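You operate a simulated robot arm through the tools that you are given. There is no shell and no other tool.

You run a simulated robot arm. Do the job below in one go: nothing can be reset, and whatever is moved stays where it is left.

## Task
Lap the white shoe free of blue dye, gauge it and pass it.
Fine: Lap it on the plate, read it on the anvil by the yellow button; only at 10 m or under does it go into the green tray. Set down upright: what you pick out.
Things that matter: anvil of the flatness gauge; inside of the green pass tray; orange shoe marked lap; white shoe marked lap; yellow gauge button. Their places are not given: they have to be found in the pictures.

Only the result counts: the job must be done as asked and must still hold three seconds after the hand-in. Knocking over, shifting, dropping, spilling or breaking anything else fails it.

## Robot
A 6-joint arm with a two-finger gripper, fixed in place. Base frame: the origin is on the floor under the middle of its stand, x ahead of it, y to its left, z up; the work surface is at about z = 92. Readings come in cm, degrees, newtons and seconds.
It reaches about 157.2 cm from its shoulder. Its first joint turns from -166.0 to 166.0 degrees. Payload 2.45 kg.
The TCP is the grasp point between the finger pads, 2 cm short of the fingertips. In the tool frame z runs along the fingers and y along their closing line. The gripper opens to 14 cm; its body begins 16.8 cm behind the TCP.
Orientation is told as [roll, pitch, yaw] about the base's x, y, z axes, in that order, counted from this pose: with the fingers straight down and closing along the base's y, the tool's x points along the base's -x, its y along +y and its z along -z.

## Interface
- The arm moves only by the tool step_arm. Its argument "motion" is a list that holds one entry, the list of rows, each a list of 7 numbers: the shift along the tool's x, y, z in m, then the turn, a rotation vector about the tool's x, y, z in degrees, then the gripper command, from -1 (fully open) to 1 (shut), values between in proportion. In form: [[[dx, dy, dz, rx, ry, rz, gripper], ...]]. A call has 1 to 20 rows; each row is the pose to reach, as a shift and turn from the pose commanded when the call began, along the tool's axes at that moment. Rows are played at 5 a second. More than 5 cm and 8.6 degrees between two rows, or a gripper value outside its range, and nothing of the call is played. A pose out of reach is approached as far as the arm can. The call stops where the force on the tool passes 40 N (or 10 N more than at its start, if that is more) or the arm is blocked; 0.2 s more then pass. The fingers move at their own pace (about 4.5 cm/s each) and stop on an object; they squeeze with about 34 N. The grip force told is the motor's: it shows also when the fingers shut on nothing. Time passes only in rows, and 0.2 s behind the last, so rows that repeat a pose let the fingers close. The reply holds the time, the measured pose of the TCP, the force on the tool along the base axes, the opening and the grip force, in the units named above and with some noise, with the torque about the TCP (base axes, N m) and any sound that the robot's microphone picked up, and new pictures: "pictures" is both (left out), scene, wrist or none.
- Cameras (640 x 400 px; columns grow to the right, rows downward): "scene" is fixed at [21.82, 64.98, 169.02]; the picture's right is [-0.55, -0.83, 0.00], its down [-0.43, 0.28, -0.86] and it looks along [0.71, -0.47, -0.52] (base axes); focal length 313 px, centre (320, 200). "wrist" rides on the gripper at [7.8, 1.1, -20.9] in the tool frame; the picture's right is [-0.14, 0.99, 0.00], its down [-0.92, -0.13, -0.37] and it looks along [-0.36, -0.05, 0.93] (tool axes); focal length 280 px, centre (320, 200).
- probe_pixels(camera, pixels): for up to 12 pixels [column, row] of the newest picture of that camera ("zoom" is the newest enlarged one), the place [x, y, z] in the base frame of the surface seen there, good to about 0.2 cm. The clock stands still meanwhile.
- close_up(camera, box): a new picture of the part [left, top, right, bottom] of that camera's present view, enlarged. The clock stands still meanwhile.
- finish_job(): hands the job in; it is judged then, once.

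Open the gripper and draw the arm clear of the work before you hand the job in, unless the task says otherwise.

The tools are called after "Request:" as name(argument=value, ...) on one line, values as JSON. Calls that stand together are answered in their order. step_arm: Moves the arm, as the interface text tells. Its arguments: {"type":"object","properties":{"motion":{"type":"array","items":{"type":"array","items":{"type":"array","items":{"type":"number"}}}},"pictures":{"type":"string","enum":["both","scene","wrist","none"]}},"required":["motion"]} The other tools are called the same way: probe_pixels (camera, pixels) gives the place of the surface under pixels of a picture; close_up (camera, box) takes an enlarged picture of a part of a camera's view; finish_job () hands the job in.

At the start:

```text
time: 0.0
tool_pos: [77.46, -14.85, 125.09]
tcp_rot: [0.0, 0.0, 0.0]
contact_force: [-0.1, 0.2, 0.6]
moment: [-0.03, 0.05, 0.02]
gripper_width: 14.02
grasp_force: 0.0
```

scene: 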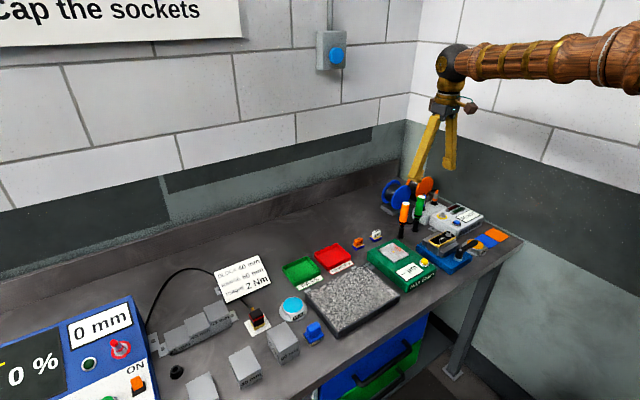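
wrist: 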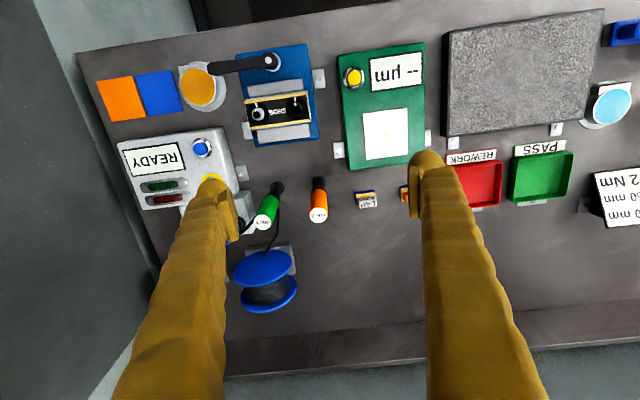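

The wrist picture shows the small white shoe near (367,198), the orange one near (405,195), the green gauge with yellow button (354,76), the lapping plate (520,75) and the green PASS tray (541,177). I'll take close-ups before moving anything.

Request:
close_up(camera="wrist", box=[320, 150, 440, 225])

Request:
close_up(camera="scene", box=[260, 200, 500, 350])

Request:
probe_pixels(camera="wrist", pixels=[[367, 198], [366, 206], [403, 195], [354, 76], [386, 133], [367, 112], [403, 112], [541, 177], [455, 40], [600, 15], [450, 128], [570, 118]])

```text
5.33 times, centred on (380, 188) of wrist
```

zoom: 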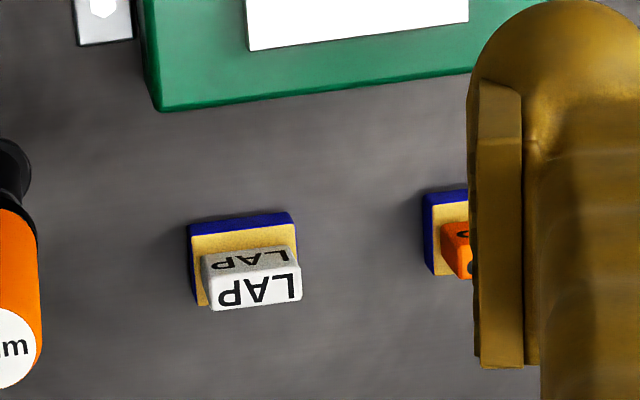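

```text
2.67 times, centred on (380, 275) of scene
```

zoom: 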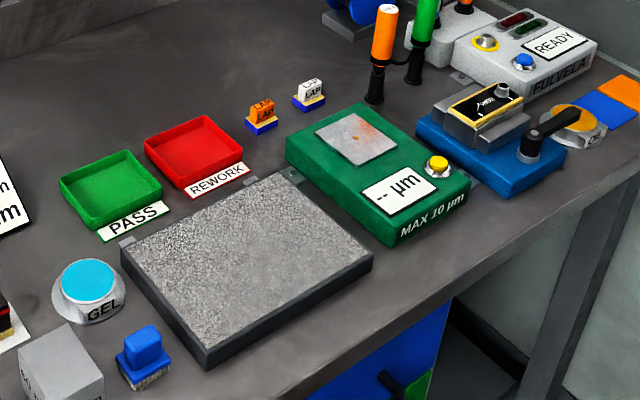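

```text
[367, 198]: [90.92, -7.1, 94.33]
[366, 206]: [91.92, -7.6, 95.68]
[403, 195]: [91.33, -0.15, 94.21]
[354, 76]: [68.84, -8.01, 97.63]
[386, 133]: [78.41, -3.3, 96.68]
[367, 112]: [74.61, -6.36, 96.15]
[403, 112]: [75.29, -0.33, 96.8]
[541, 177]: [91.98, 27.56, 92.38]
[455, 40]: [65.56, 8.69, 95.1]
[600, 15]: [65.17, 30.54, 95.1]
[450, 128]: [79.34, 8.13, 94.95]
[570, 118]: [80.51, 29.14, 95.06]
```

The shoes have a blue layer at the bottom, a brass body and a coloured grip. I look closer at the gauge, its anvil (some reddish marks), the lapping plate and the small blue object by it.

Request:
close_up(camera="scene", box=[364, 230, 444, 280])

Request:
close_up(camera="scene", box=[270, 260, 414, 350])

Request:
close_up(camera="wrist", box=[320, 30, 448, 110])

Request:
close_up(camera="wrist", box=[320, 90, 448, 170])

Request:
close_up(camera="wrist", box=[430, 0, 640, 131])

Request:
close_up(camera="wrist", box=[430, 120, 640, 251])

Request:
close_up(camera="scene", box=[344, 222, 392, 252])

```text
8.00 times, centred on (404, 255) of scene
```

zoom: 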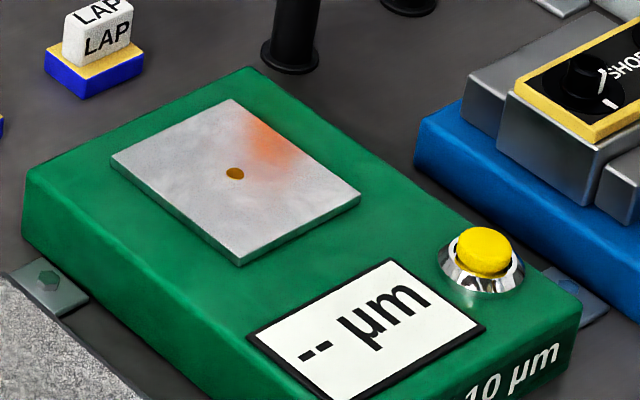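

```text
4.44 times, centred on (342, 305) of scene
```

zoom: 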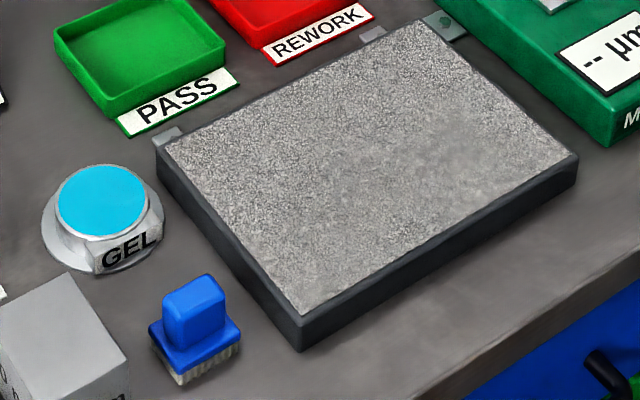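

```text
5.00 times, centred on (384, 70) of wrist
```

zoom: 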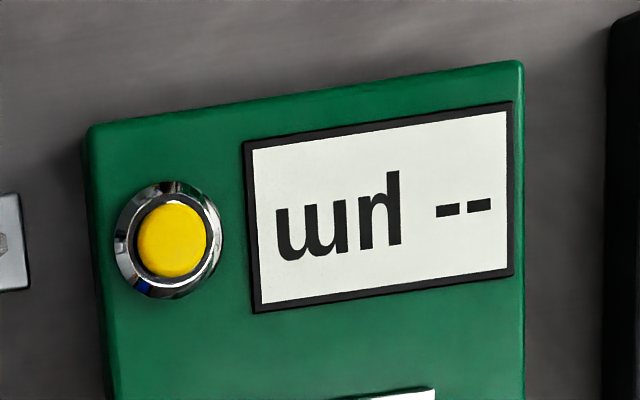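

```text
5.00 times, centred on (384, 130) of wrist
```

zoom: 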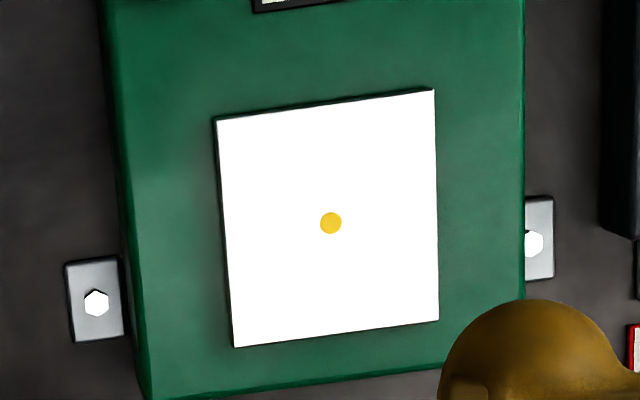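

```text
3.05 times, centred on (535, 66) of wrist
```

zoom: 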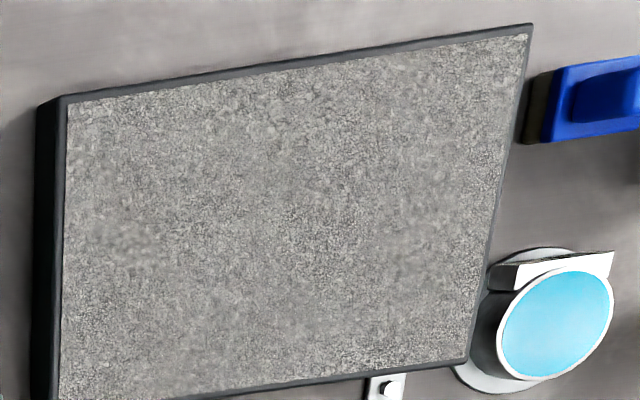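

```text
3.05 times, centred on (535, 186) of wrist
```

zoom: 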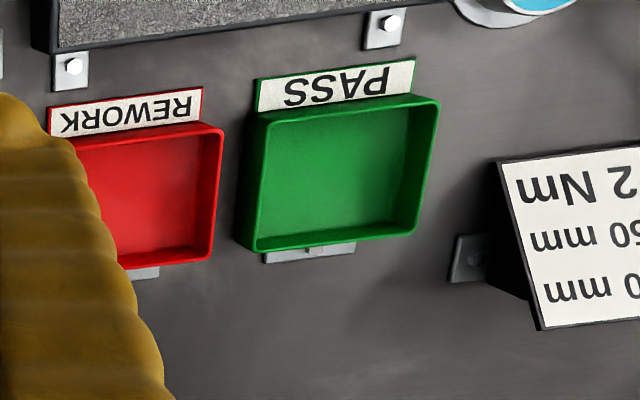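

```text
13.33 times, centred on (368, 237) of scene
```

zoom: 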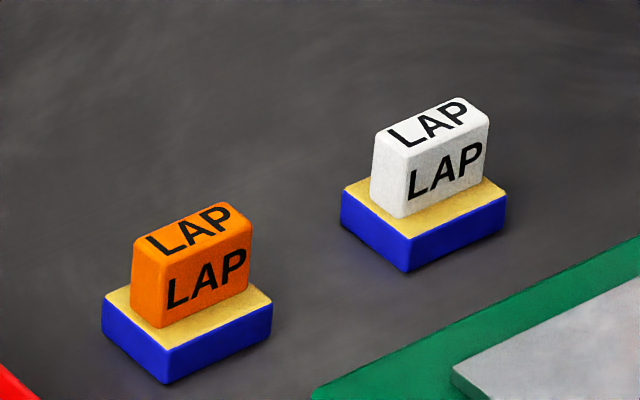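

Anvil orange tint looks like a reflection; the centre hole is the probe. Now I probe the white shoe's outline in the newest zoom (white grip and base corners) to get its size and yaw.

Request:
probe_pixels(camera="zoom", pixels=[[380, 132], [462, 104], [486, 120], [405, 148], [400, 212], [484, 172], [345, 195], [408, 240], [503, 205], [410, 268], [430, 125], [360, 200]])

Request:
probe_pixels(camera="wrist", pixels=[[386, 134], [366, 116], [404, 110], [406, 151], [369, 157], [375, 165], [512, 200], [568, 198], [512, 155], [570, 152], [540, 152], [354, 79]])

```text
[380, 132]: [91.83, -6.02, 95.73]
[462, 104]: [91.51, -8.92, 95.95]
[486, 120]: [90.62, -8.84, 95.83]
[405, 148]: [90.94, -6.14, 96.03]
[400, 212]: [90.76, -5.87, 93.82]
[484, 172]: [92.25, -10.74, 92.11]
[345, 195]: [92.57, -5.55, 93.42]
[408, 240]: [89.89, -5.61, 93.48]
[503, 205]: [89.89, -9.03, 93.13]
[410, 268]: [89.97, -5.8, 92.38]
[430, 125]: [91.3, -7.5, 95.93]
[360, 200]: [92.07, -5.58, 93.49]
```

```text
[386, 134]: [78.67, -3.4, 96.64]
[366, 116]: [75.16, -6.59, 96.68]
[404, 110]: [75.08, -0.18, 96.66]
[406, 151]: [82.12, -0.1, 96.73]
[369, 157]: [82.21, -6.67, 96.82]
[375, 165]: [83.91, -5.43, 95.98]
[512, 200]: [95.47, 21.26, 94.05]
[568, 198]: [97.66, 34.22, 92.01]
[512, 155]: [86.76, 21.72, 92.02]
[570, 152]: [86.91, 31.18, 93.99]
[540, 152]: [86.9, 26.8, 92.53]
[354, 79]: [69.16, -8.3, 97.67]
```

White shoe: base x 89.9–92.6, y −9.05…−5.55, grip about 1.1 cm (x) × 3 cm (y), top z≈95.95; anvil centre (78.67,−3.4,96.7), button (69,−8.1). I check the height of nearby tall things (pegs at scene (405,205),(419,198), spools) before moving.

Request:
probe_pixels(camera="scene", pixels=[[405, 205], [402, 235], [420, 198], [417, 228], [425, 182], [388, 190], [435, 198], [359, 238], [300, 262], [335, 250], [424, 261], [313, 325]])

```text
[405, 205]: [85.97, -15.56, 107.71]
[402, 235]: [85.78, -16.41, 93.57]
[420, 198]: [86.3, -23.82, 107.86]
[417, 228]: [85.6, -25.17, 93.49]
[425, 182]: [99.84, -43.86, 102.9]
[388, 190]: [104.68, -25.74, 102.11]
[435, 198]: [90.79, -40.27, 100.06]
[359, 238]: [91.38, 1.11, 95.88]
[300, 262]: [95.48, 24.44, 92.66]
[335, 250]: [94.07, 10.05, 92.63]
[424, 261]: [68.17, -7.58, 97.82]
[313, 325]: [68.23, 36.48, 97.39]
```

Pegs top out at z≈108 around (86,−16), so I move high above the white shoe at (91.25,−7.35) while turning the tool 90° so the fingers close along x across the thin grip.

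Request:
step_arm(motion=[[[-0.0115, 0.00625, 0.0, 0, 0, 7.5, -1], [-0.023, 0.0125, 0.0, 0, 0, 15, -1], [-0.0345, 0.01875, 0.0, 0, 0, 22.5, -1], [-0.046, 0.025, 0.0, 0, 0, 30, -1], [-0.0575, 0.03125, 0.01, 0, 0, 37.5, -1], [-0.069, 0.0375, 0.02, 0, 0, 45, -1], [-0.0805, 0.04375, 0.03, 0, 0, 52.5, -0.6], [-0.092, 0.05, 0.04, 0, 0, 60, -0.4], [-0.1035, 0.05625, 0.05, 0, 0, 67.5, 0], [-0.115, 0.0625, 0.065, 0, 0, 75, 0.2], [-0.1265, 0.06875, 0.08, 0, 0, 82.5, 0.2], [-0.138, 0.075, 0.1, 0, 0, 90, 0.2], [-0.138, 0.075, 0.12, 0, 0, 90, 0.2], [-0.138, 0.075, 0.12, 0, 0, 90, 0.2]]])

```text
time: 3.0
tool_pos: [91.23, -7.22, 113.07]
tcp_rot: [0.0, 0.0, -90.0]
contact_force: [-0.6, 0.6, -0.7]
moment: [0.02, 0.0, 0.02]
gripper_width: 5.61
grasp_force: 0.0
```

scene: 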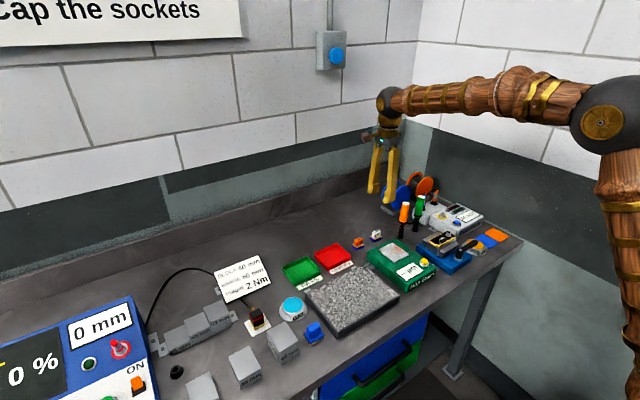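
wrist: 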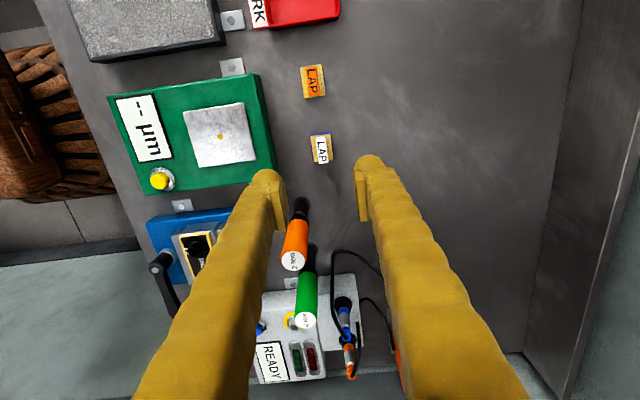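

The tool is now turned (tool x = base +y, tool y = base +x). I check the white shoe at wrist (320,148) more closely before descending.

Request:
close_up(camera="wrist", box=[288, 125, 352, 165])

```text
10.00 times, centred on (320, 145) of wrist
```

zoom: 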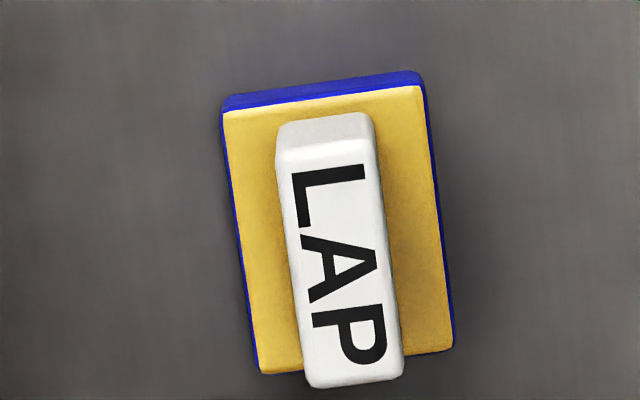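

Request:
probe_pixels(camera="zoom", pixels=[[226, 118], [420, 92], [268, 366], [448, 345], [282, 165], [372, 150], [308, 380], [400, 370], [340, 300], [325, 158]])

```text
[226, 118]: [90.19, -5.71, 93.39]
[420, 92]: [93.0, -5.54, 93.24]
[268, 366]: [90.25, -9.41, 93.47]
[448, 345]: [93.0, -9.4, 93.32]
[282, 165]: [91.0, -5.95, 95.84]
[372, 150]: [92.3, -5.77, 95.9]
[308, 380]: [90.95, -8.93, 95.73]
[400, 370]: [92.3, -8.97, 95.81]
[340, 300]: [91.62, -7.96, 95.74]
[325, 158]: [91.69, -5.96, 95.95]
```

The wrist view puts the grip centre at about (91.5,−7.4). I descend to z≈99 with a small correction and look again.

Request:
step_arm(motion=[[[-0.001, 0.001, 0.03, 0, 0, 0, 0.3], [-0.002, 0.002, 0.06, 0, 0, 0, 0.3], [-0.002, 0.0025, 0.09, 0, 0, 0, 0.3], [-0.002, 0.0025, 0.12, 0, 0, 0, 0.3], [-0.002, 0.0025, 0.14, 0, 0, 0, 0.3], [-0.002, 0.0025, 0.14, 0, 0, 0, 0.3]]])

```text
time: 4.4
tool_pos: [91.46, -7.47, 98.71]
tcp_rot: [0.0, 0.0, -89.9]
contact_force: [0.3, -0.7, 0.2]
moment: [0.02, 0.02, 0.04]
gripper_width: 4.9
grasp_force: 0.0
```

scene: 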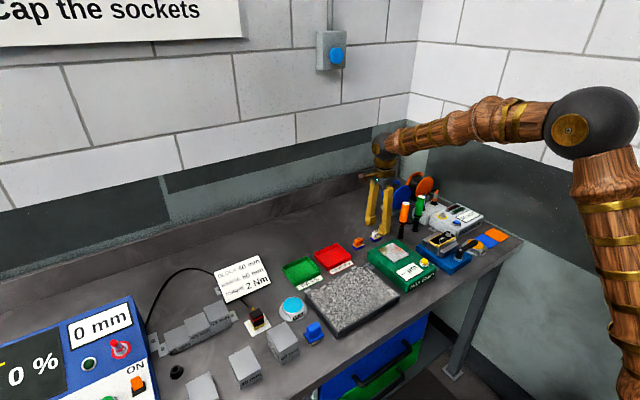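
wrist: 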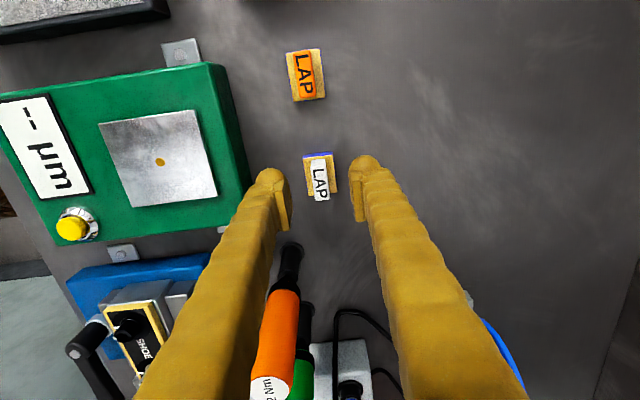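

The grip sits centred between the pads (pads at columns ≈288 and ≈357, grip at ≈320). I lower to z≈95.75 without closing and check for contact.

Request:
step_arm(motion=[[[0, 0, 0.012, 0, 0, 0, 0.3], [0, 0, 0.022, 0, 0, 0, 0.3], [0, 0, 0.0295, 0, 0, 0, 0.3], [0, 0, 0.0295, 0, 0, 0, 0.3]]])

Request:
close_up(camera="wrist", box=[240, 140, 400, 240])

Request:
close_up(camera="scene", box=[344, 200, 424, 250])

```text
time: 5.4
tool_pos: [91.62, -7.55, 95.93]
tcp_rot: [-0.1, -0.1, -90.0]
contact_force: [0.1, 0.8, 1.6]
moment: [-0.01, -0.03, 0.01]
gripper_width: 4.89
grasp_force: 0.0
```

scene: 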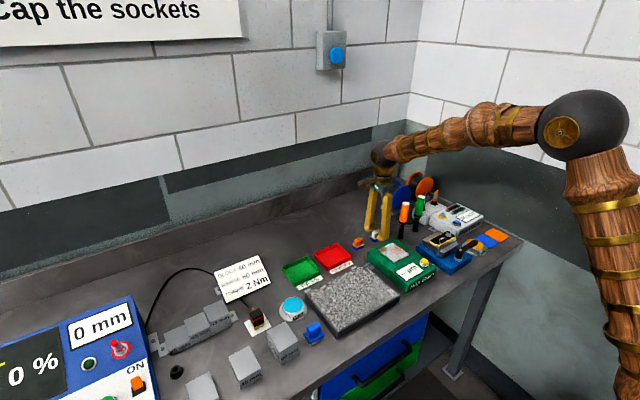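
wrist: 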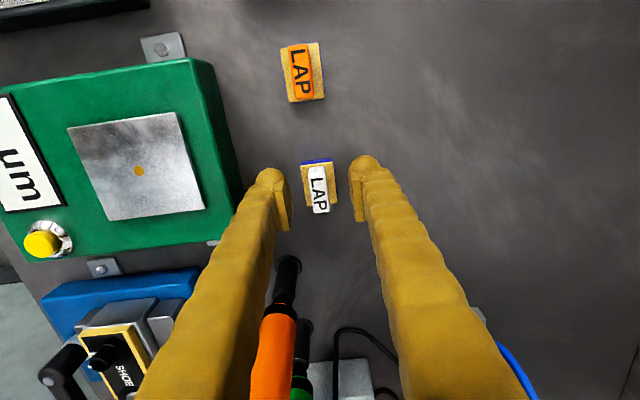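

```text
4.00 times, centred on (320, 190) of wrist
```

zoom: 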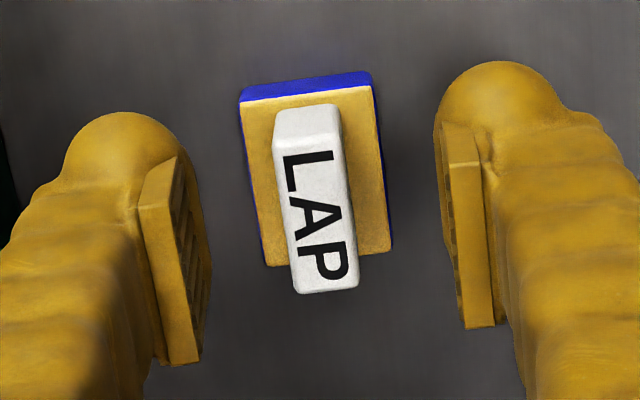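

```text
8.00 times, centred on (384, 225) of scene
```

zoom: 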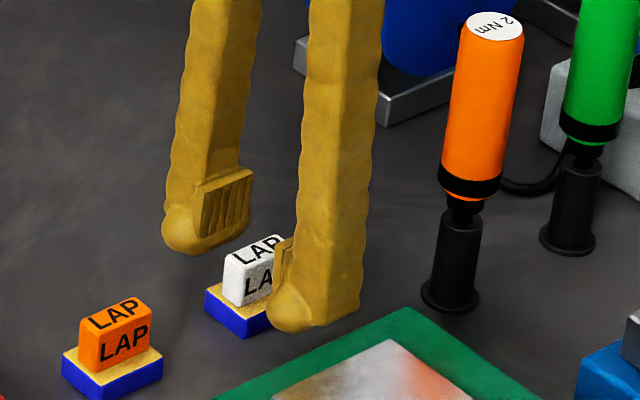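

The TCP projects to about wrist (320,195), right in the middle of the grip's top face, so I close the fingers here.

Request:
step_arm(motion=[[[0, 0, 0, 0, 0, 0, 0.6], [0, 0, 0, 0, 0, 0, 0.8], [0, 0, 0, 0, 0, 0, 1], [0, 0, 0, 0, 0, 0, 1], [0, 0, 0, 0, 0, 0, 1], [0, 0, 0, 0, 0, 0, 1]]])

Request:
close_up(camera="wrist", box=[240, 140, 400, 240])

Request:
close_up(camera="scene", box=[344, 200, 424, 250])

```text
time: 6.8
tool_pos: [91.6, -7.6, 95.79]
tcp_rot: [0.0, 0.0, -89.9]
contact_force: [0.1, -0.2, 0.3]
moment: [0.0, 0.02, 0.02]
gripper_width: 1.22
grasp_force: 34.0
```

scene: 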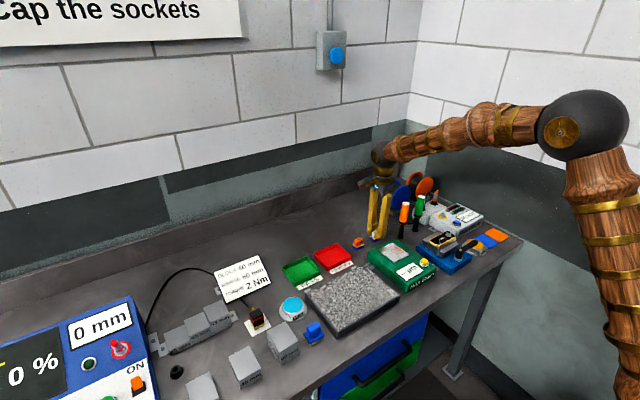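
wrist: 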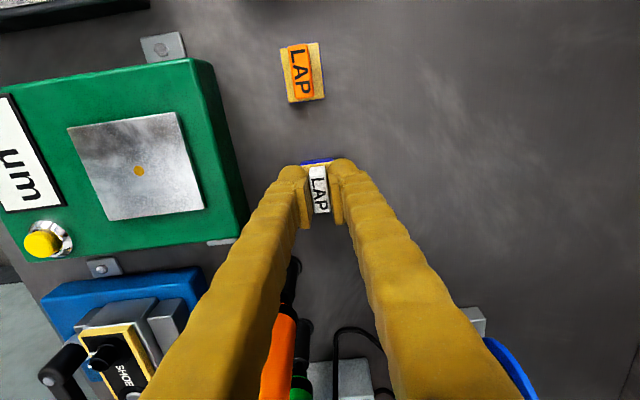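

```text
4.00 times, centred on (320, 190) of wrist
```

zoom: 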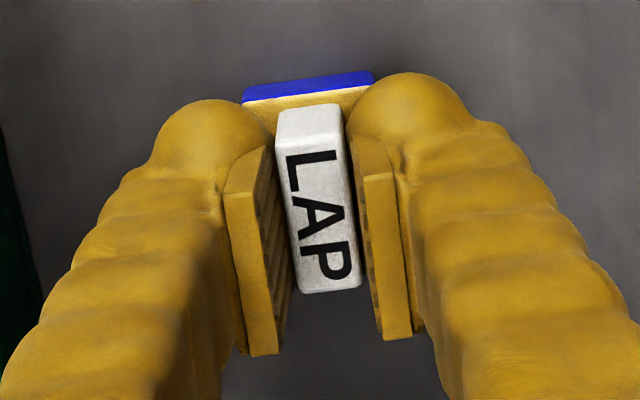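

```text
8.00 times, centred on (384, 225) of scene
```

zoom: 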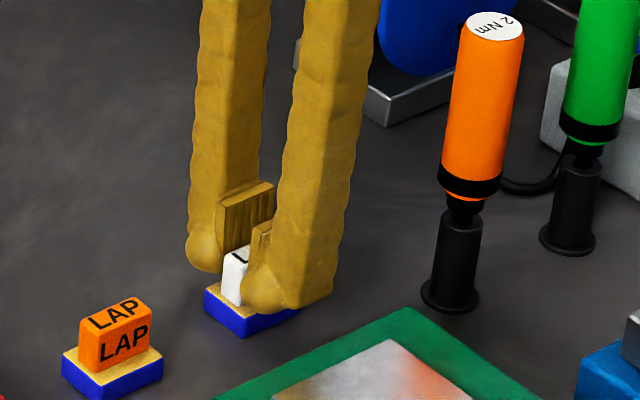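

Gripped (width 1.22, 34 N). I lift to z≈104 and carry the shoe over the middle of the lapping plate near (72.5,19).

Request:
step_arm(motion=[[[0, 0, -0.015, 0, 0, 0, 1], [0, 0, -0.035, 0, 0, 0, 1], [0, 0, -0.06, 0, 0, 0, 1], [0, 0, -0.08, 0, 0, 0, 1], [0.015, -0.011, -0.085, 0, 0, 0, 1], [0.04, -0.029, -0.085, 0, 0, 0, 1], [0.07, -0.05, -0.085, 0, 0, 0, 1], [0.1, -0.072, -0.085, 0, 0, 0, 1], [0.13, -0.093, -0.085, 0, 0, 0, 1], [0.16, -0.115, -0.085, 0, 0, 0, 1], [0.19, -0.136, -0.085, 0, 0, 0, 1], [0.22, -0.158, -0.085, 0, 0, 0, 1], [0.245, -0.176, -0.085, 0, 0, 0, 1], [0.26, -0.186, -0.085, 0, 0, 0, 1], [0.265, -0.19, -0.085, 0, 0, 0, 1], [0.265, -0.19, -0.085, 0, 0, 0, 1]]])

Request:
close_up(camera="scene", box=[264, 220, 424, 320])

```text
time: 10.2
tool_pos: [72.29, 19.0, 104.54]
tcp_rot: [0.0, 0.0, -90.1]
contact_force: [0.8, 0.8, -0.2]
moment: [-0.01, 0.02, 0.0]
gripper_width: 1.27
grasp_force: 34.4
```

scene: 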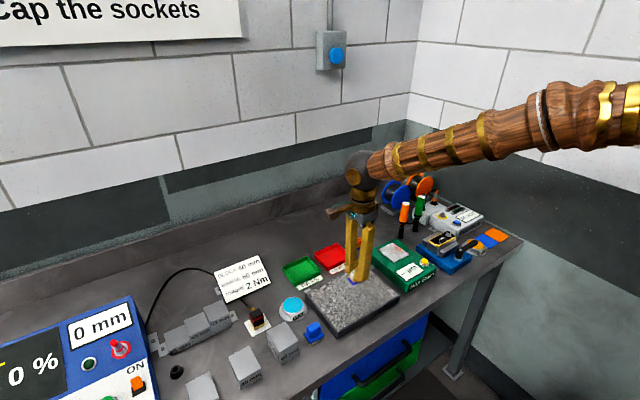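
wrist: 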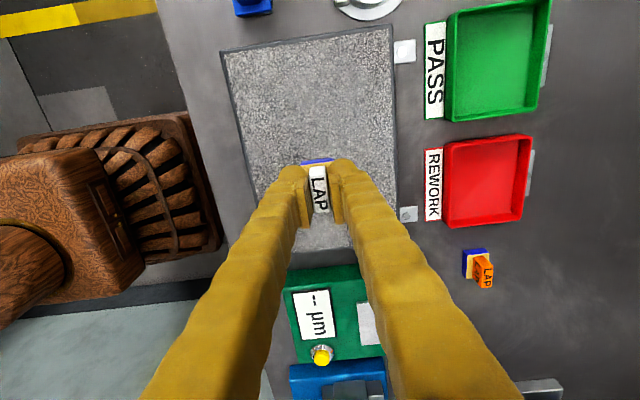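

```text
4.00 times, centred on (344, 270) of scene
```

zoom: 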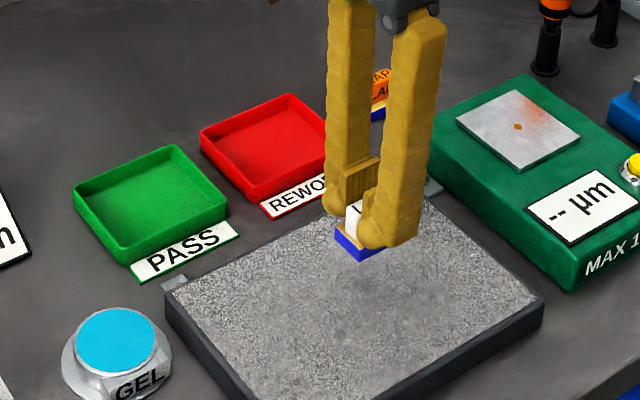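

The shoe hangs upright over the plate. I probe the plate's corners and surface in the wrist picture to know the safe lapping area.

Request:
probe_pixels(camera="wrist", pixels=[[228, 58], [388, 32], [394, 205], [255, 190], [300, 80], [350, 120], [270, 140], [320, 155]])

Request:
probe_pixels(camera="scene", pixels=[[368, 268], [398, 293], [340, 330], [309, 293], [345, 300], [330, 290], [364, 284]])

```text
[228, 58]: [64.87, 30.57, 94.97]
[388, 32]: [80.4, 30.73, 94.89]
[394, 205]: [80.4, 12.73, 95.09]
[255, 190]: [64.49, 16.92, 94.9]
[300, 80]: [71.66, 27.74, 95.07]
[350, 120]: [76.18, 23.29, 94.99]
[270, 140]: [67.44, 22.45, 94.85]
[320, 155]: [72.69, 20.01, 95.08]
```

```text
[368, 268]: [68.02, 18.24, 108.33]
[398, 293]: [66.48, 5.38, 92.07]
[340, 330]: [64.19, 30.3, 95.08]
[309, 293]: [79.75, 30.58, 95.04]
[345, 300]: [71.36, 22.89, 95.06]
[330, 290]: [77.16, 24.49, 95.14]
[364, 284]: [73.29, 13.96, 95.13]
```

Plate spans x 64.5–80.5, y ~8–30.7, top z≈95.05. I lower the shoe most of the way, then look at the force.

Request:
step_arm(motion=[[[0, 0, 0.012, 0, 0, 0, 1], [0, 0, 0.025, 0, 0, 0, 1], [0, 0, 0.037, 0, 0, 0, 1], [0, 0, 0.046, 0, 0, 0, 1], [0, 0, 0.05, 0, 0, 0, 1], [0, 0, 0.05, 0, 0, 0, 1]]])

Request:
close_up(camera="scene", box=[314, 240, 394, 290])

```text
time: 11.6
tool_pos: [72.32, 18.87, 99.65]
tcp_rot: [0.0, 0.0, -90.0]
contact_force: [0.4, 0.1, -0.7]
moment: [-0.01, 0.0, -0.03]
gripper_width: 1.26
grasp_force: 34.0
```

scene: 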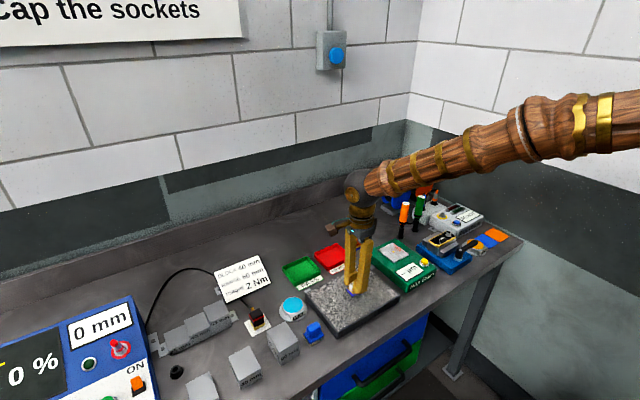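
wrist: 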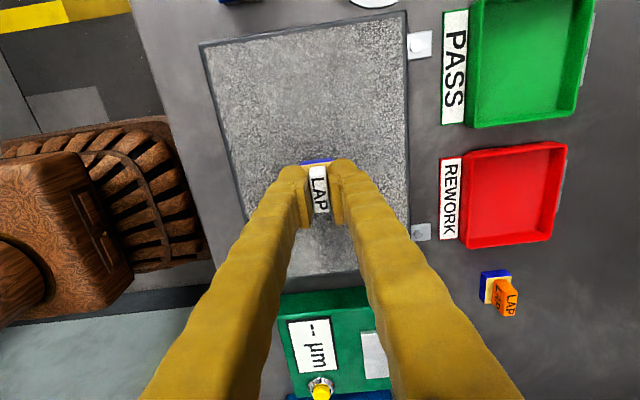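

```text
8.00 times, centred on (354, 265) of scene
```

zoom: 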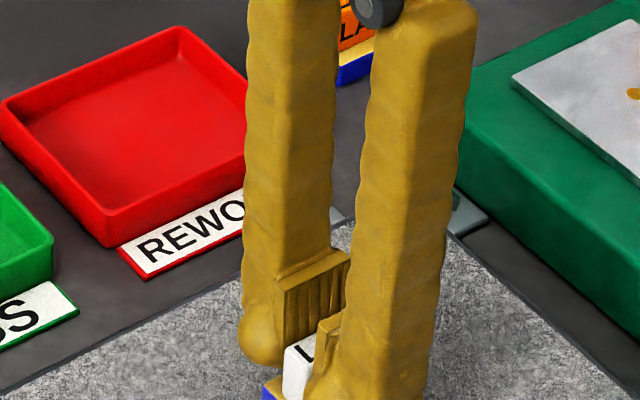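

Still free of the plate (force ≈0). I lower in small 1 mm steps for contact.

Request:
step_arm(motion=[[[0, 0, 0.002, 0, 0, 0, 1], [0, 0, 0.004, 0, 0, 0, 1], [0, 0, 0.005, 0, 0, 0, 1], [0, 0, 0.006, 0, 0, 0, 1], [0, 0, 0.006, 0, 0, 0, 1]]], pictures="none")

```text
time: 12.8
tool_pos: [72.44, 18.84, 99.0]
tcp_rot: [0.0, 0.0, -90.0]
contact_force: [0.1, -0.4, -1.4]
moment: [0.01, -0.01, -0.04]
gripper_width: 1.24
grasp_force: 33.9
```

No contact yet at z≈99.0; I continue 1 mm at a time.

Request:
step_arm(motion=[[[0, 0, 0.001, 0, 0, 0, 1], [0, 0, 0.001, 0, 0, 0, 1]]], pictures="none")

Request:
step_arm(motion=[[[0, 0, 0.001, 0, 0, 0, 1], [0, 0, 0.001, 0, 0, 0, 1]]], pictures="none")

Request:
step_arm(motion=[[[0, 0, 0.001, 0, 0, 0, 1], [0, 0, 0.001, 0, 0, 0, 1]]], pictures="wrist")

```text
time: 13.4
tool_pos: [72.45, 18.8, 98.9]
tcp_rot: [0.0, 0.0, -89.9]
contact_force: [-1.2, 0.0, 6.3]
moment: [-0.01, 0.02, 0.01]
gripper_width: 1.27
grasp_force: 33.8
```

```text
time: 14.0
tool_pos: [72.52, 18.84, 98.89]
tcp_rot: [0.1, 0.0, -90.0]
contact_force: [-3.7, 0.4, 38.6]
moment: [-0.02, 0.07, 0.01]
gripper_width: 1.23
grasp_force: 34.0
```

```text
time: 14.6
tool_pos: [72.49, 18.82, 98.61]
tcp_rot: [0.0, 0.1, -90.0]
contact_force: [3.6, 0.5, 38.5]
moment: [-0.02, -0.03, 0.0]
gripper_width: 1.2
grasp_force: 34.4
```

wrist: 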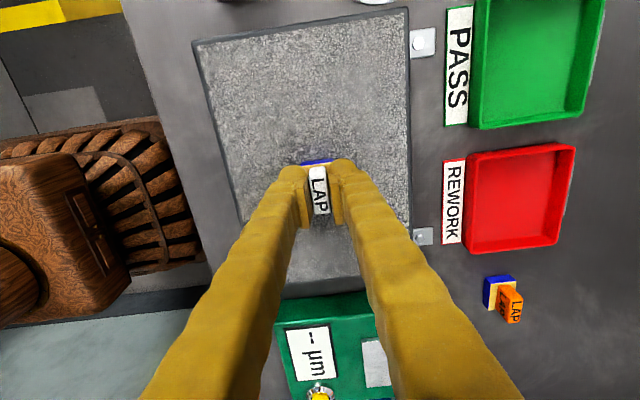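

Contact was found at z≈98.9 and the contact is stiff: now 38 N, which is more than I want and the shoe may have slid slightly in the fingers. I back off by about 0.8 mm and read again.

Request:
step_arm(motion=[[[0, 0, -0.0008, 0, 0, 0, 1], [0, 0, -0.0008, 0, 0, 0, 1]]], pictures="none")

```text
time: 15.2
tool_pos: [72.4, 18.88, 98.69]
tcp_rot: [0.0, 0.0, -90.0]
contact_force: [2.7, 0.4, 23.5]
moment: [0.01, -0.06, 0.01]
gripper_width: 1.25
grasp_force: 34.0
```

Now 23.5 N. I back off another 0.5 mm for ~13 N and make a first gentle lapping stroke along y.

Request:
step_arm(motion=[[[0, 0, -0.0005, 0, 0, 0, 1], [0.005, 0, -0.0005, 0, 0, 0, 1], [0.015, 0, -0.0005, 0, 0, 0, 1], [0.025, 0, -0.0005, 0, 0, 0, 1], [0.035, 0, -0.0005, 0, 0, 0, 1], [0.04, 0, -0.0005, 0, 0, 0, 1], [0.04, 0, -0.0005, 0, 0, 0, 1]]])

Request:
close_up(camera="wrist", box=[240, 120, 400, 220])

Request:
close_up(camera="scene", box=[304, 250, 384, 300])

```text
time: 16.8
tool_pos: [72.52, 22.85, 98.78]
tcp_rot: [0.1, 0.0, -90.1]
contact_force: [-0.3, 0.2, -0.1]
moment: [0.0, 0.0, 0.0]
gripper_width: 1.23
grasp_force: 33.8
```

scene: 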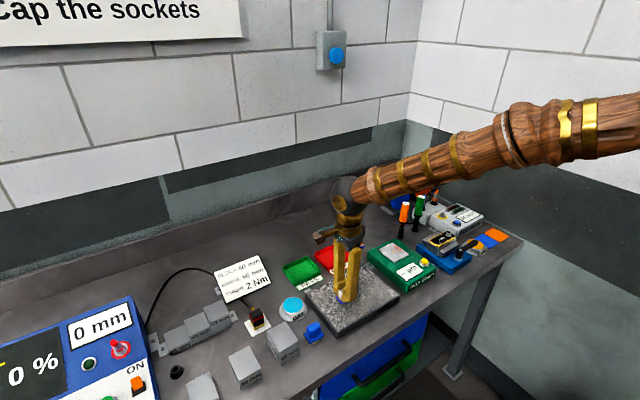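
wrist: 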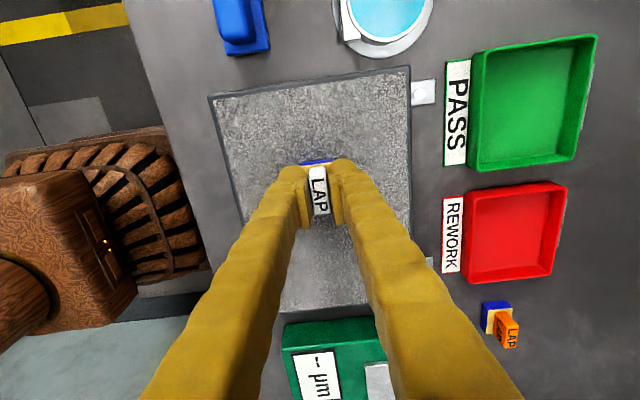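

```text
4.00 times, centred on (320, 170) of wrist
```

zoom: 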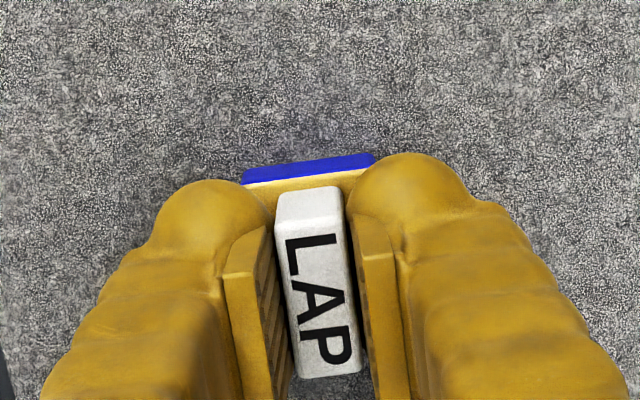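

```text
8.00 times, centred on (344, 275) of scene
```

zoom: 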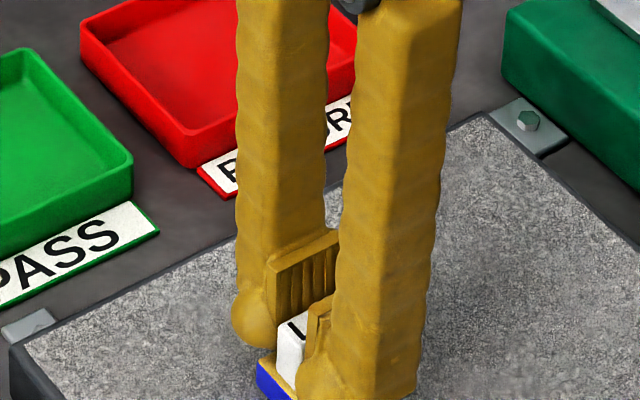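

Contact was lost by the end of the stroke (0 N). I press down 0.6 mm again here and read the force.

Request:
step_arm(motion=[[[0, 0, 0.0006, 0, 0, 0, 1], [0, 0, 0.0006, 0, 0, 0, 1]]], pictures="none")

```text
time: 17.4
tool_pos: [72.52, 22.89, 98.83]
tcp_rot: [0.0, 0.0, -90.1]
contact_force: [-0.7, 0.0, -0.2]
moment: [0.02, -0.02, -0.04]
gripper_width: 1.25
grasp_force: 33.9
```

Still no contact, so I add another 0.5 mm.

Request:
step_arm(motion=[[[0, 0, 0.0005, 0, 0, 0, 1], [0, 0, 0.0005, 0, 0, 0, 1]]], pictures="none")

```text
time: 18.0
tool_pos: [72.43, 22.88, 98.77]
tcp_rot: [0.0, 0.0, -90.1]
contact_force: [-0.3, 0.3, -0.4]
moment: [0.02, -0.03, -0.01]
gripper_width: 1.26
grasp_force: 33.9
```

No contact yet; continuing down another 0.5 mm.

Request:
step_arm(motion=[[[0, 0, 0.0005, 0, 0, 0, 1], [0, 0, 0.0005, 0, 0, 0, 1]]], pictures="none")

```text
time: 18.6
tool_pos: [72.52, 22.84, 98.65]
tcp_rot: [0.0, 0.0, -90.0]
contact_force: [0.4, 0.5, 0.2]
moment: [-0.02, 0.03, 0.02]
gripper_width: 1.23
grasp_force: 34.1
```

Force is 0.2 N; one more 0.5 mm.

Request:
step_arm(motion=[[[0, 0, 0.0005, 0, 0, 0, 1], [0, 0, 0.0005, 0, 0, 0, 1]]], pictures="none")

```text
time: 19.2
tool_pos: [72.42, 22.81, 98.74]
tcp_rot: [0.1, 0.0, -90.0]
contact_force: [-0.6, -0.5, -1.2]
moment: [-0.01, 0.02, 0.0]
gripper_width: 1.24
grasp_force: 34.1
```

Still free. I look at the gap between shoe and plate before going on.

Request:
step_arm(motion=[[[0, 0, 0.0005, 0, 0, 0, 1], [0, 0, 0.0005, 0, 0, 0, 1]]])

Request:
close_up(camera="scene", box=[320, 275, 368, 305])

```text
time: 19.8
tool_pos: [72.54, 22.75, 98.67]
tcp_rot: [0.0, 0.0, -89.9]
contact_force: [-0.9, -0.4, 1.8]
moment: [-0.01, 0.01, -0.01]
gripper_width: 1.24
grasp_force: 34.0
```

scene: 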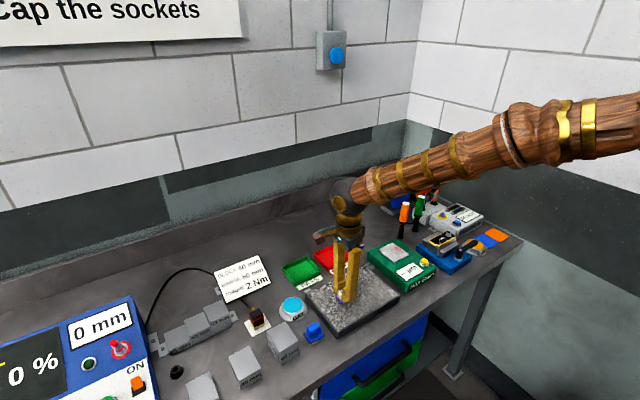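
wrist: 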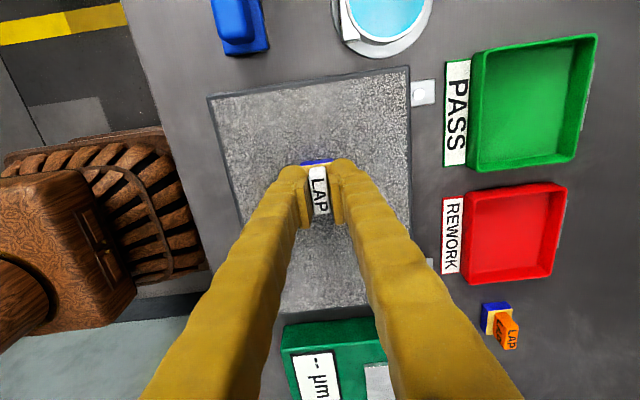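

```text
13.33 times, centred on (344, 290) of scene
```

zoom: 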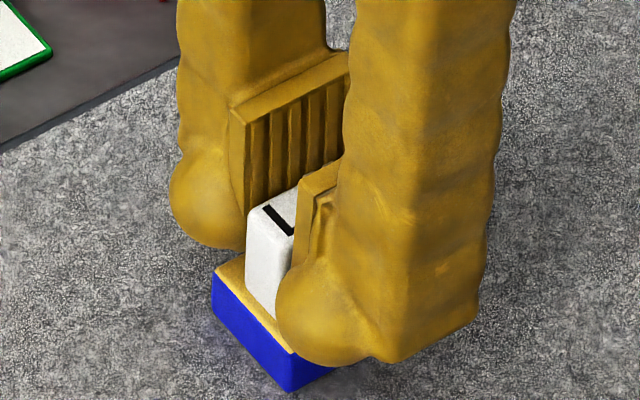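

Force 1.8 N hints at first touch. I add 0.4 mm.

Request:
step_arm(motion=[[[0, 0, 0.0004, 0, 0, 0, 1], [0, 0, 0.0004, 0, 0, 0, 1]]], pictures="none")

```text
time: 20.4
tool_pos: [72.57, 22.83, 98.65]
tcp_rot: [0.0, 0.0, -90.0]
contact_force: [0.5, -3.9, 13.1]
moment: [-0.13, -0.01, 0.01]
gripper_width: 1.23
grasp_force: 33.9
```

Now 13 N. I stroke back in −y by 3 cm and read the force right after.

Request:
step_arm(motion=[[[-0.006, 0, 0, 0, 0, 0, 1], [-0.014, 0, 0, 0, 0, 0, 1], [-0.022, 0, 0, 0, 0, 0, 1], [-0.03, 0, 0, 0, 0, 0, 1]]], pictures="none")

```text
time: 21.4
tool_pos: [72.52, 19.97, 98.59]
tcp_rot: [0.2, 0.0, -89.9]
contact_force: [1.1, 11.1, 37.0]
moment: [0.2, 0.0, 0.0]
gripper_width: 1.23
grasp_force: 33.8
```

Force rose to 37 N with 11 N side friction, so the shoe may be pivoting about the finger axis in y‑strokes. I lift the pressure by 0.5 mm and look at whether it sits flat.

Request:
step_arm(motion=[[[0, 0, -0.0005, 0, 0, 0, 1], [0, 0, -0.0005, 0, 0, 0, 1]]])

Request:
close_up(camera="scene", box=[328, 270, 376, 300])

Request:
close_up(camera="wrist", box=[272, 140, 368, 200])

```text
time: 22.0
tool_pos: [72.45, 19.84, 98.52]
tcp_rot: [0.0, -0.1, -90.0]
contact_force: [8.1, 5.1, 29.6]
moment: [0.03, -0.13, 0.03]
gripper_width: 1.23
grasp_force: 34.2
```

scene: 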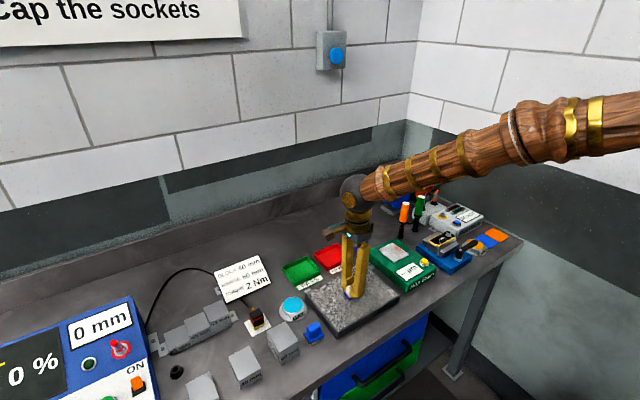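
wrist: 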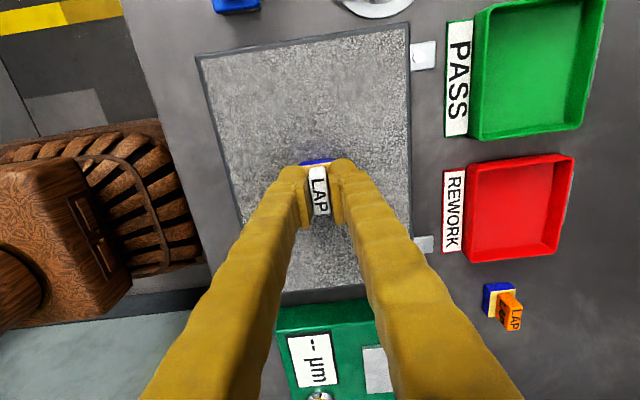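

```text
13.33 times, centred on (352, 285) of scene
```

zoom: 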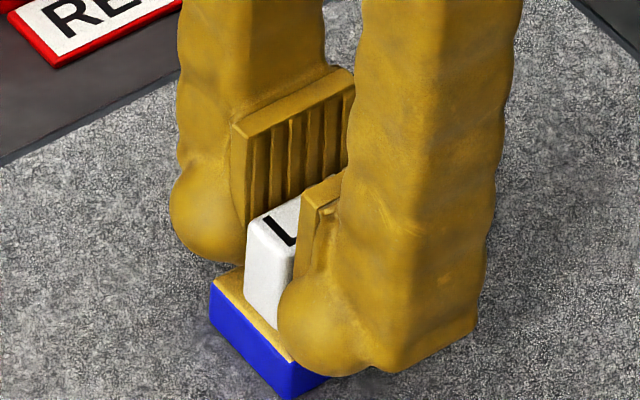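

```text
6.67 times, centred on (320, 170) of wrist
```

zoom: 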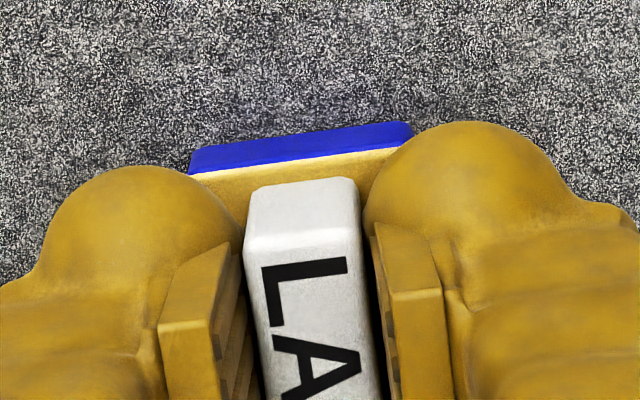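

The shoe looks flat, with its blue front edge parallel to the plate. I now lap along x (the finger‑closing direction, where the jaws hold it firmly): a short 3 cm stroke to read the force behaviour.

Request:
step_arm(motion=[[[0, -0.006, -0.0003, 0, 0, 0, 1], [0, -0.014, -0.0003, 0, 0, 0, 1], [0, -0.022, -0.0003, 0, 0, 0, 1], [0, -0.03, -0.0003, 0, 0, 0, 1]]], pictures="none")

```text
time: 23.0
tool_pos: [69.24, 20.0, 98.51]
tcp_rot: [-0.1, 0.1, -90.0]
contact_force: [3.5, 0.4, 12.0]
moment: [-0.09, 0.01, 0.0]
gripper_width: 1.23
grasp_force: 33.8
```

12 N with 3.5 N friction, steady. I stroke back +6 cm in x.

Request:
step_arm(motion=[[[0, 0.006, 0, 0, 0, 0, 1], [0, 0.015, 0, 0, 0, 0, 1], [0, 0.025, 0, 0, 0, 0, 1], [0, 0.035, 0, 0, 0, 0, 1], [0, 0.045, 0, 0, 0, 0, 1], [0, 0.055, 0, 0, 0, 0, 1], [0, 0.06, 0, 0, 0, 0, 1]]], pictures="none")

```text
time: 24.6
tool_pos: [75.44, 19.96, 98.63]
tcp_rot: [0.0, 0.1, -89.9]
contact_force: [-0.3, -0.5, -0.1]
moment: [0.01, -0.01, 0.03]
gripper_width: 1.25
grasp_force: 34.4
```

Contact is lost at x≈75.4, so there is a small height drift along the stroke. I press down 0.4 mm here to find it.

Request:
step_arm(motion=[[[0, 0, 0.0004, 0, 0, 0, 1], [0, 0, 0.0004, 0, 0, 0, 1]]], pictures="none")

```text
time: 25.2
tool_pos: [75.55, 19.93, 98.6]
tcp_rot: [0.1, -0.1, -90.0]
contact_force: [-0.6, 0.7, 1.0]
moment: [0.03, 0.0, 0.02]
gripper_width: 1.22
grasp_force: 34.1
```

Another 0.4 mm.

Request:
step_arm(motion=[[[0, 0, 0.0004, 0, 0, 0, 1], [0, 0, 0.0004, 0, 0, 0, 1]]], pictures="none")

```text
time: 25.8
tool_pos: [75.52, 19.91, 98.49]
tcp_rot: [0.0, 0.0, -90.1]
contact_force: [-0.1, 0.4, 2.0]
moment: [-0.01, 0.02, -0.01]
gripper_width: 1.23
grasp_force: 34.0
```

2 N: just touching. Another 0.4 mm.

Request:
step_arm(motion=[[[0, 0, 0.0004, 0, 0, 0, 1], [0, 0, 0.0004, 0, 0, 0, 1]]], pictures="none")

```text
time: 26.4
tool_pos: [75.57, 19.87, 98.46]
tcp_rot: [0.1, 0.0, -90.0]
contact_force: [0.5, -2.7, 9.1]
moment: [-0.18, -0.01, 0.01]
gripper_width: 1.25
grasp_force: 34.4
```

The moment about x (−0.18) shows edge contact on the −y side: the shoe pivoted a little in the y‑stroke. I press further to let the plate flatten it.

Request:
step_arm(motion=[[[0, 0, 0.0004, 0, 0, 0, 1], [0, 0, 0.0008, 0, 0, 0, 1], [0, 0, 0.0008, 0, 0, 0, 1]]], pictures="none")

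```text
time: 27.2
tool_pos: [75.52, 19.94, 98.57]
tcp_rot: [0.1, 0.0, -90.0]
contact_force: [0.4, -1.1, 38.3]
moment: [-0.06, -0.04, 0.0]
gripper_width: 1.24
grasp_force: 34.2
```

Now 38 N with nearly no moment, so it's flat. I back off 0.6 mm and read.

Request:
step_arm(motion=[[[0, 0, -0.0006, 0, 0, 0, 1], [0, 0, -0.0006, 0, 0, 0, 1]]], pictures="none")

```text
time: 27.8
tool_pos: [75.44, 19.92, 98.44]
tcp_rot: [0.1, 0.0, -89.9]
contact_force: [6.4, 10.0, 36.6]
moment: [0.23, -0.07, -0.01]
gripper_width: 1.22
grasp_force: 33.7
```

The reading lags oddly (36 N with side forces). I hold the same pose briefly and read again.

Request:
step_arm(motion=[[[0, 0, 0, 0, 0, 0, 1], [0, 0, 0, 0, 0, 0, 1], [0, 0, 0, 0, 0, 0, 1]]], pictures="none")

```text
time: 28.6
tool_pos: [75.42, 19.8, 98.41]
tcp_rot: [0.0, 0.0, -89.9]
contact_force: [4.3, 5.8, 35.7]
moment: [0.08, -0.06, 0.0]
gripper_width: 1.21
grasp_force: 33.6
```

Steady 36 N at this command, so I just back off another 0.5 mm.

Request:
step_arm(motion=[[[0, 0, -0.0005, 0, 0, 0, 1], [0, 0, -0.0005, 0, 0, 0, 1]]], pictures="none")

```text
time: 29.2
tool_pos: [75.38, 19.87, 98.4]
tcp_rot: [-0.1, 0.1, -90.0]
contact_force: [1.7, -6.0, 21.3]
moment: [-0.23, 0.0, 0.03]
gripper_width: 1.26
grasp_force: 33.7
```

I take two still readings to see whether the force is settled or wandering.

Request:
step_arm(motion=[[[0, 0, 0, 0, 0, 0, 1]]], pictures="none")

Request:
step_arm(motion=[[[0, 0, 0, 0, 0, 0, 1]]], pictures="none")

Request:
step_arm(motion=[[[0, 0, 0, 0, 0, 0, 1]]], pictures="wrist")

```text
time: 29.6
tool_pos: [75.51, 19.99, 98.34]
tcp_rot: [-0.1, 0.0, -90.0]
contact_force: [0.4, -6.2, 14.4]
moment: [-0.28, 0.04, -0.03]
gripper_width: 1.24
grasp_force: 34.0
```

```text
time: 30.0
tool_pos: [75.4, 19.98, 98.45]
tcp_rot: [0.0, 0.1, -90.0]
contact_force: [-1.0, -2.9, 8.2]
moment: [-0.14, 0.03, -0.01]
gripper_width: 1.24
grasp_force: 34.4
```

```text
time: 30.4
tool_pos: [75.46, 19.92, 98.39]
tcp_rot: [0.1, 0.0, -90.0]
contact_force: [-0.7, -0.4, 3.8]
moment: [-0.05, 0.0, -0.01]
gripper_width: 1.25
grasp_force: 34.2
```

wrist: 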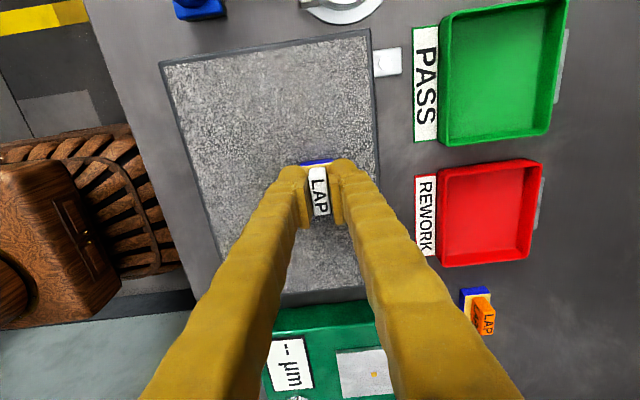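

The arm settles slowly (force decays over about a second), so force ramps with the commanded depth. I command 0.3 mm deeper and make a full −x/+x pass of 7 cm, reading at the end.

Request:
step_arm(motion=[[[0, 0, 0.0003, 0, 0, 0, 1], [0, -0.008, 0.0003, 0, 0, 0, 1], [0, -0.02, 0.0003, 0, 0, 0, 1], [0, -0.032, 0.0003, 0, 0, 0, 1], [0, -0.044, 0.0003, 0, 0, 0, 1], [0, -0.056, 0.0003, 0, 0, 0, 1], [0, -0.066, 0.0003, 0, 0, 0, 1], [0, -0.07, 0.0003, 0, 0, 0, 1]]], pictures="none")

```text
time: 32.2
tool_pos: [68.53, 19.86, 98.43]
tcp_rot: [0.1, 0.0, -90.0]
contact_force: [4.5, 0.6, 17.6]
moment: [-0.01, -0.09, 0.02]
gripper_width: 1.21
grasp_force: 33.8
```

17.6 N with flat contact (small moments). I stroke back +7 cm.

Request:
step_arm(motion=[[[0, 0.008, 0, 0, 0, 0, 1], [0, 0.02, 0, 0, 0, 0, 1], [0, 0.032, 0, 0, 0, 0, 1], [0, 0.044, 0, 0, 0, 0, 1], [0, 0.056, 0, 0, 0, 0, 1], [0, 0.066, 0, 0, 0, 0, 1], [0, 0.07, 0, 0, 0, 0, 1]]], pictures="none")

```text
time: 33.8
tool_pos: [75.56, 19.99, 98.42]
tcp_rot: [0.0, -0.1, -90.0]
contact_force: [0.3, 0.0, -1.2]
moment: [-0.01, 0.03, -0.02]
gripper_width: 1.23
grasp_force: 34.1
```

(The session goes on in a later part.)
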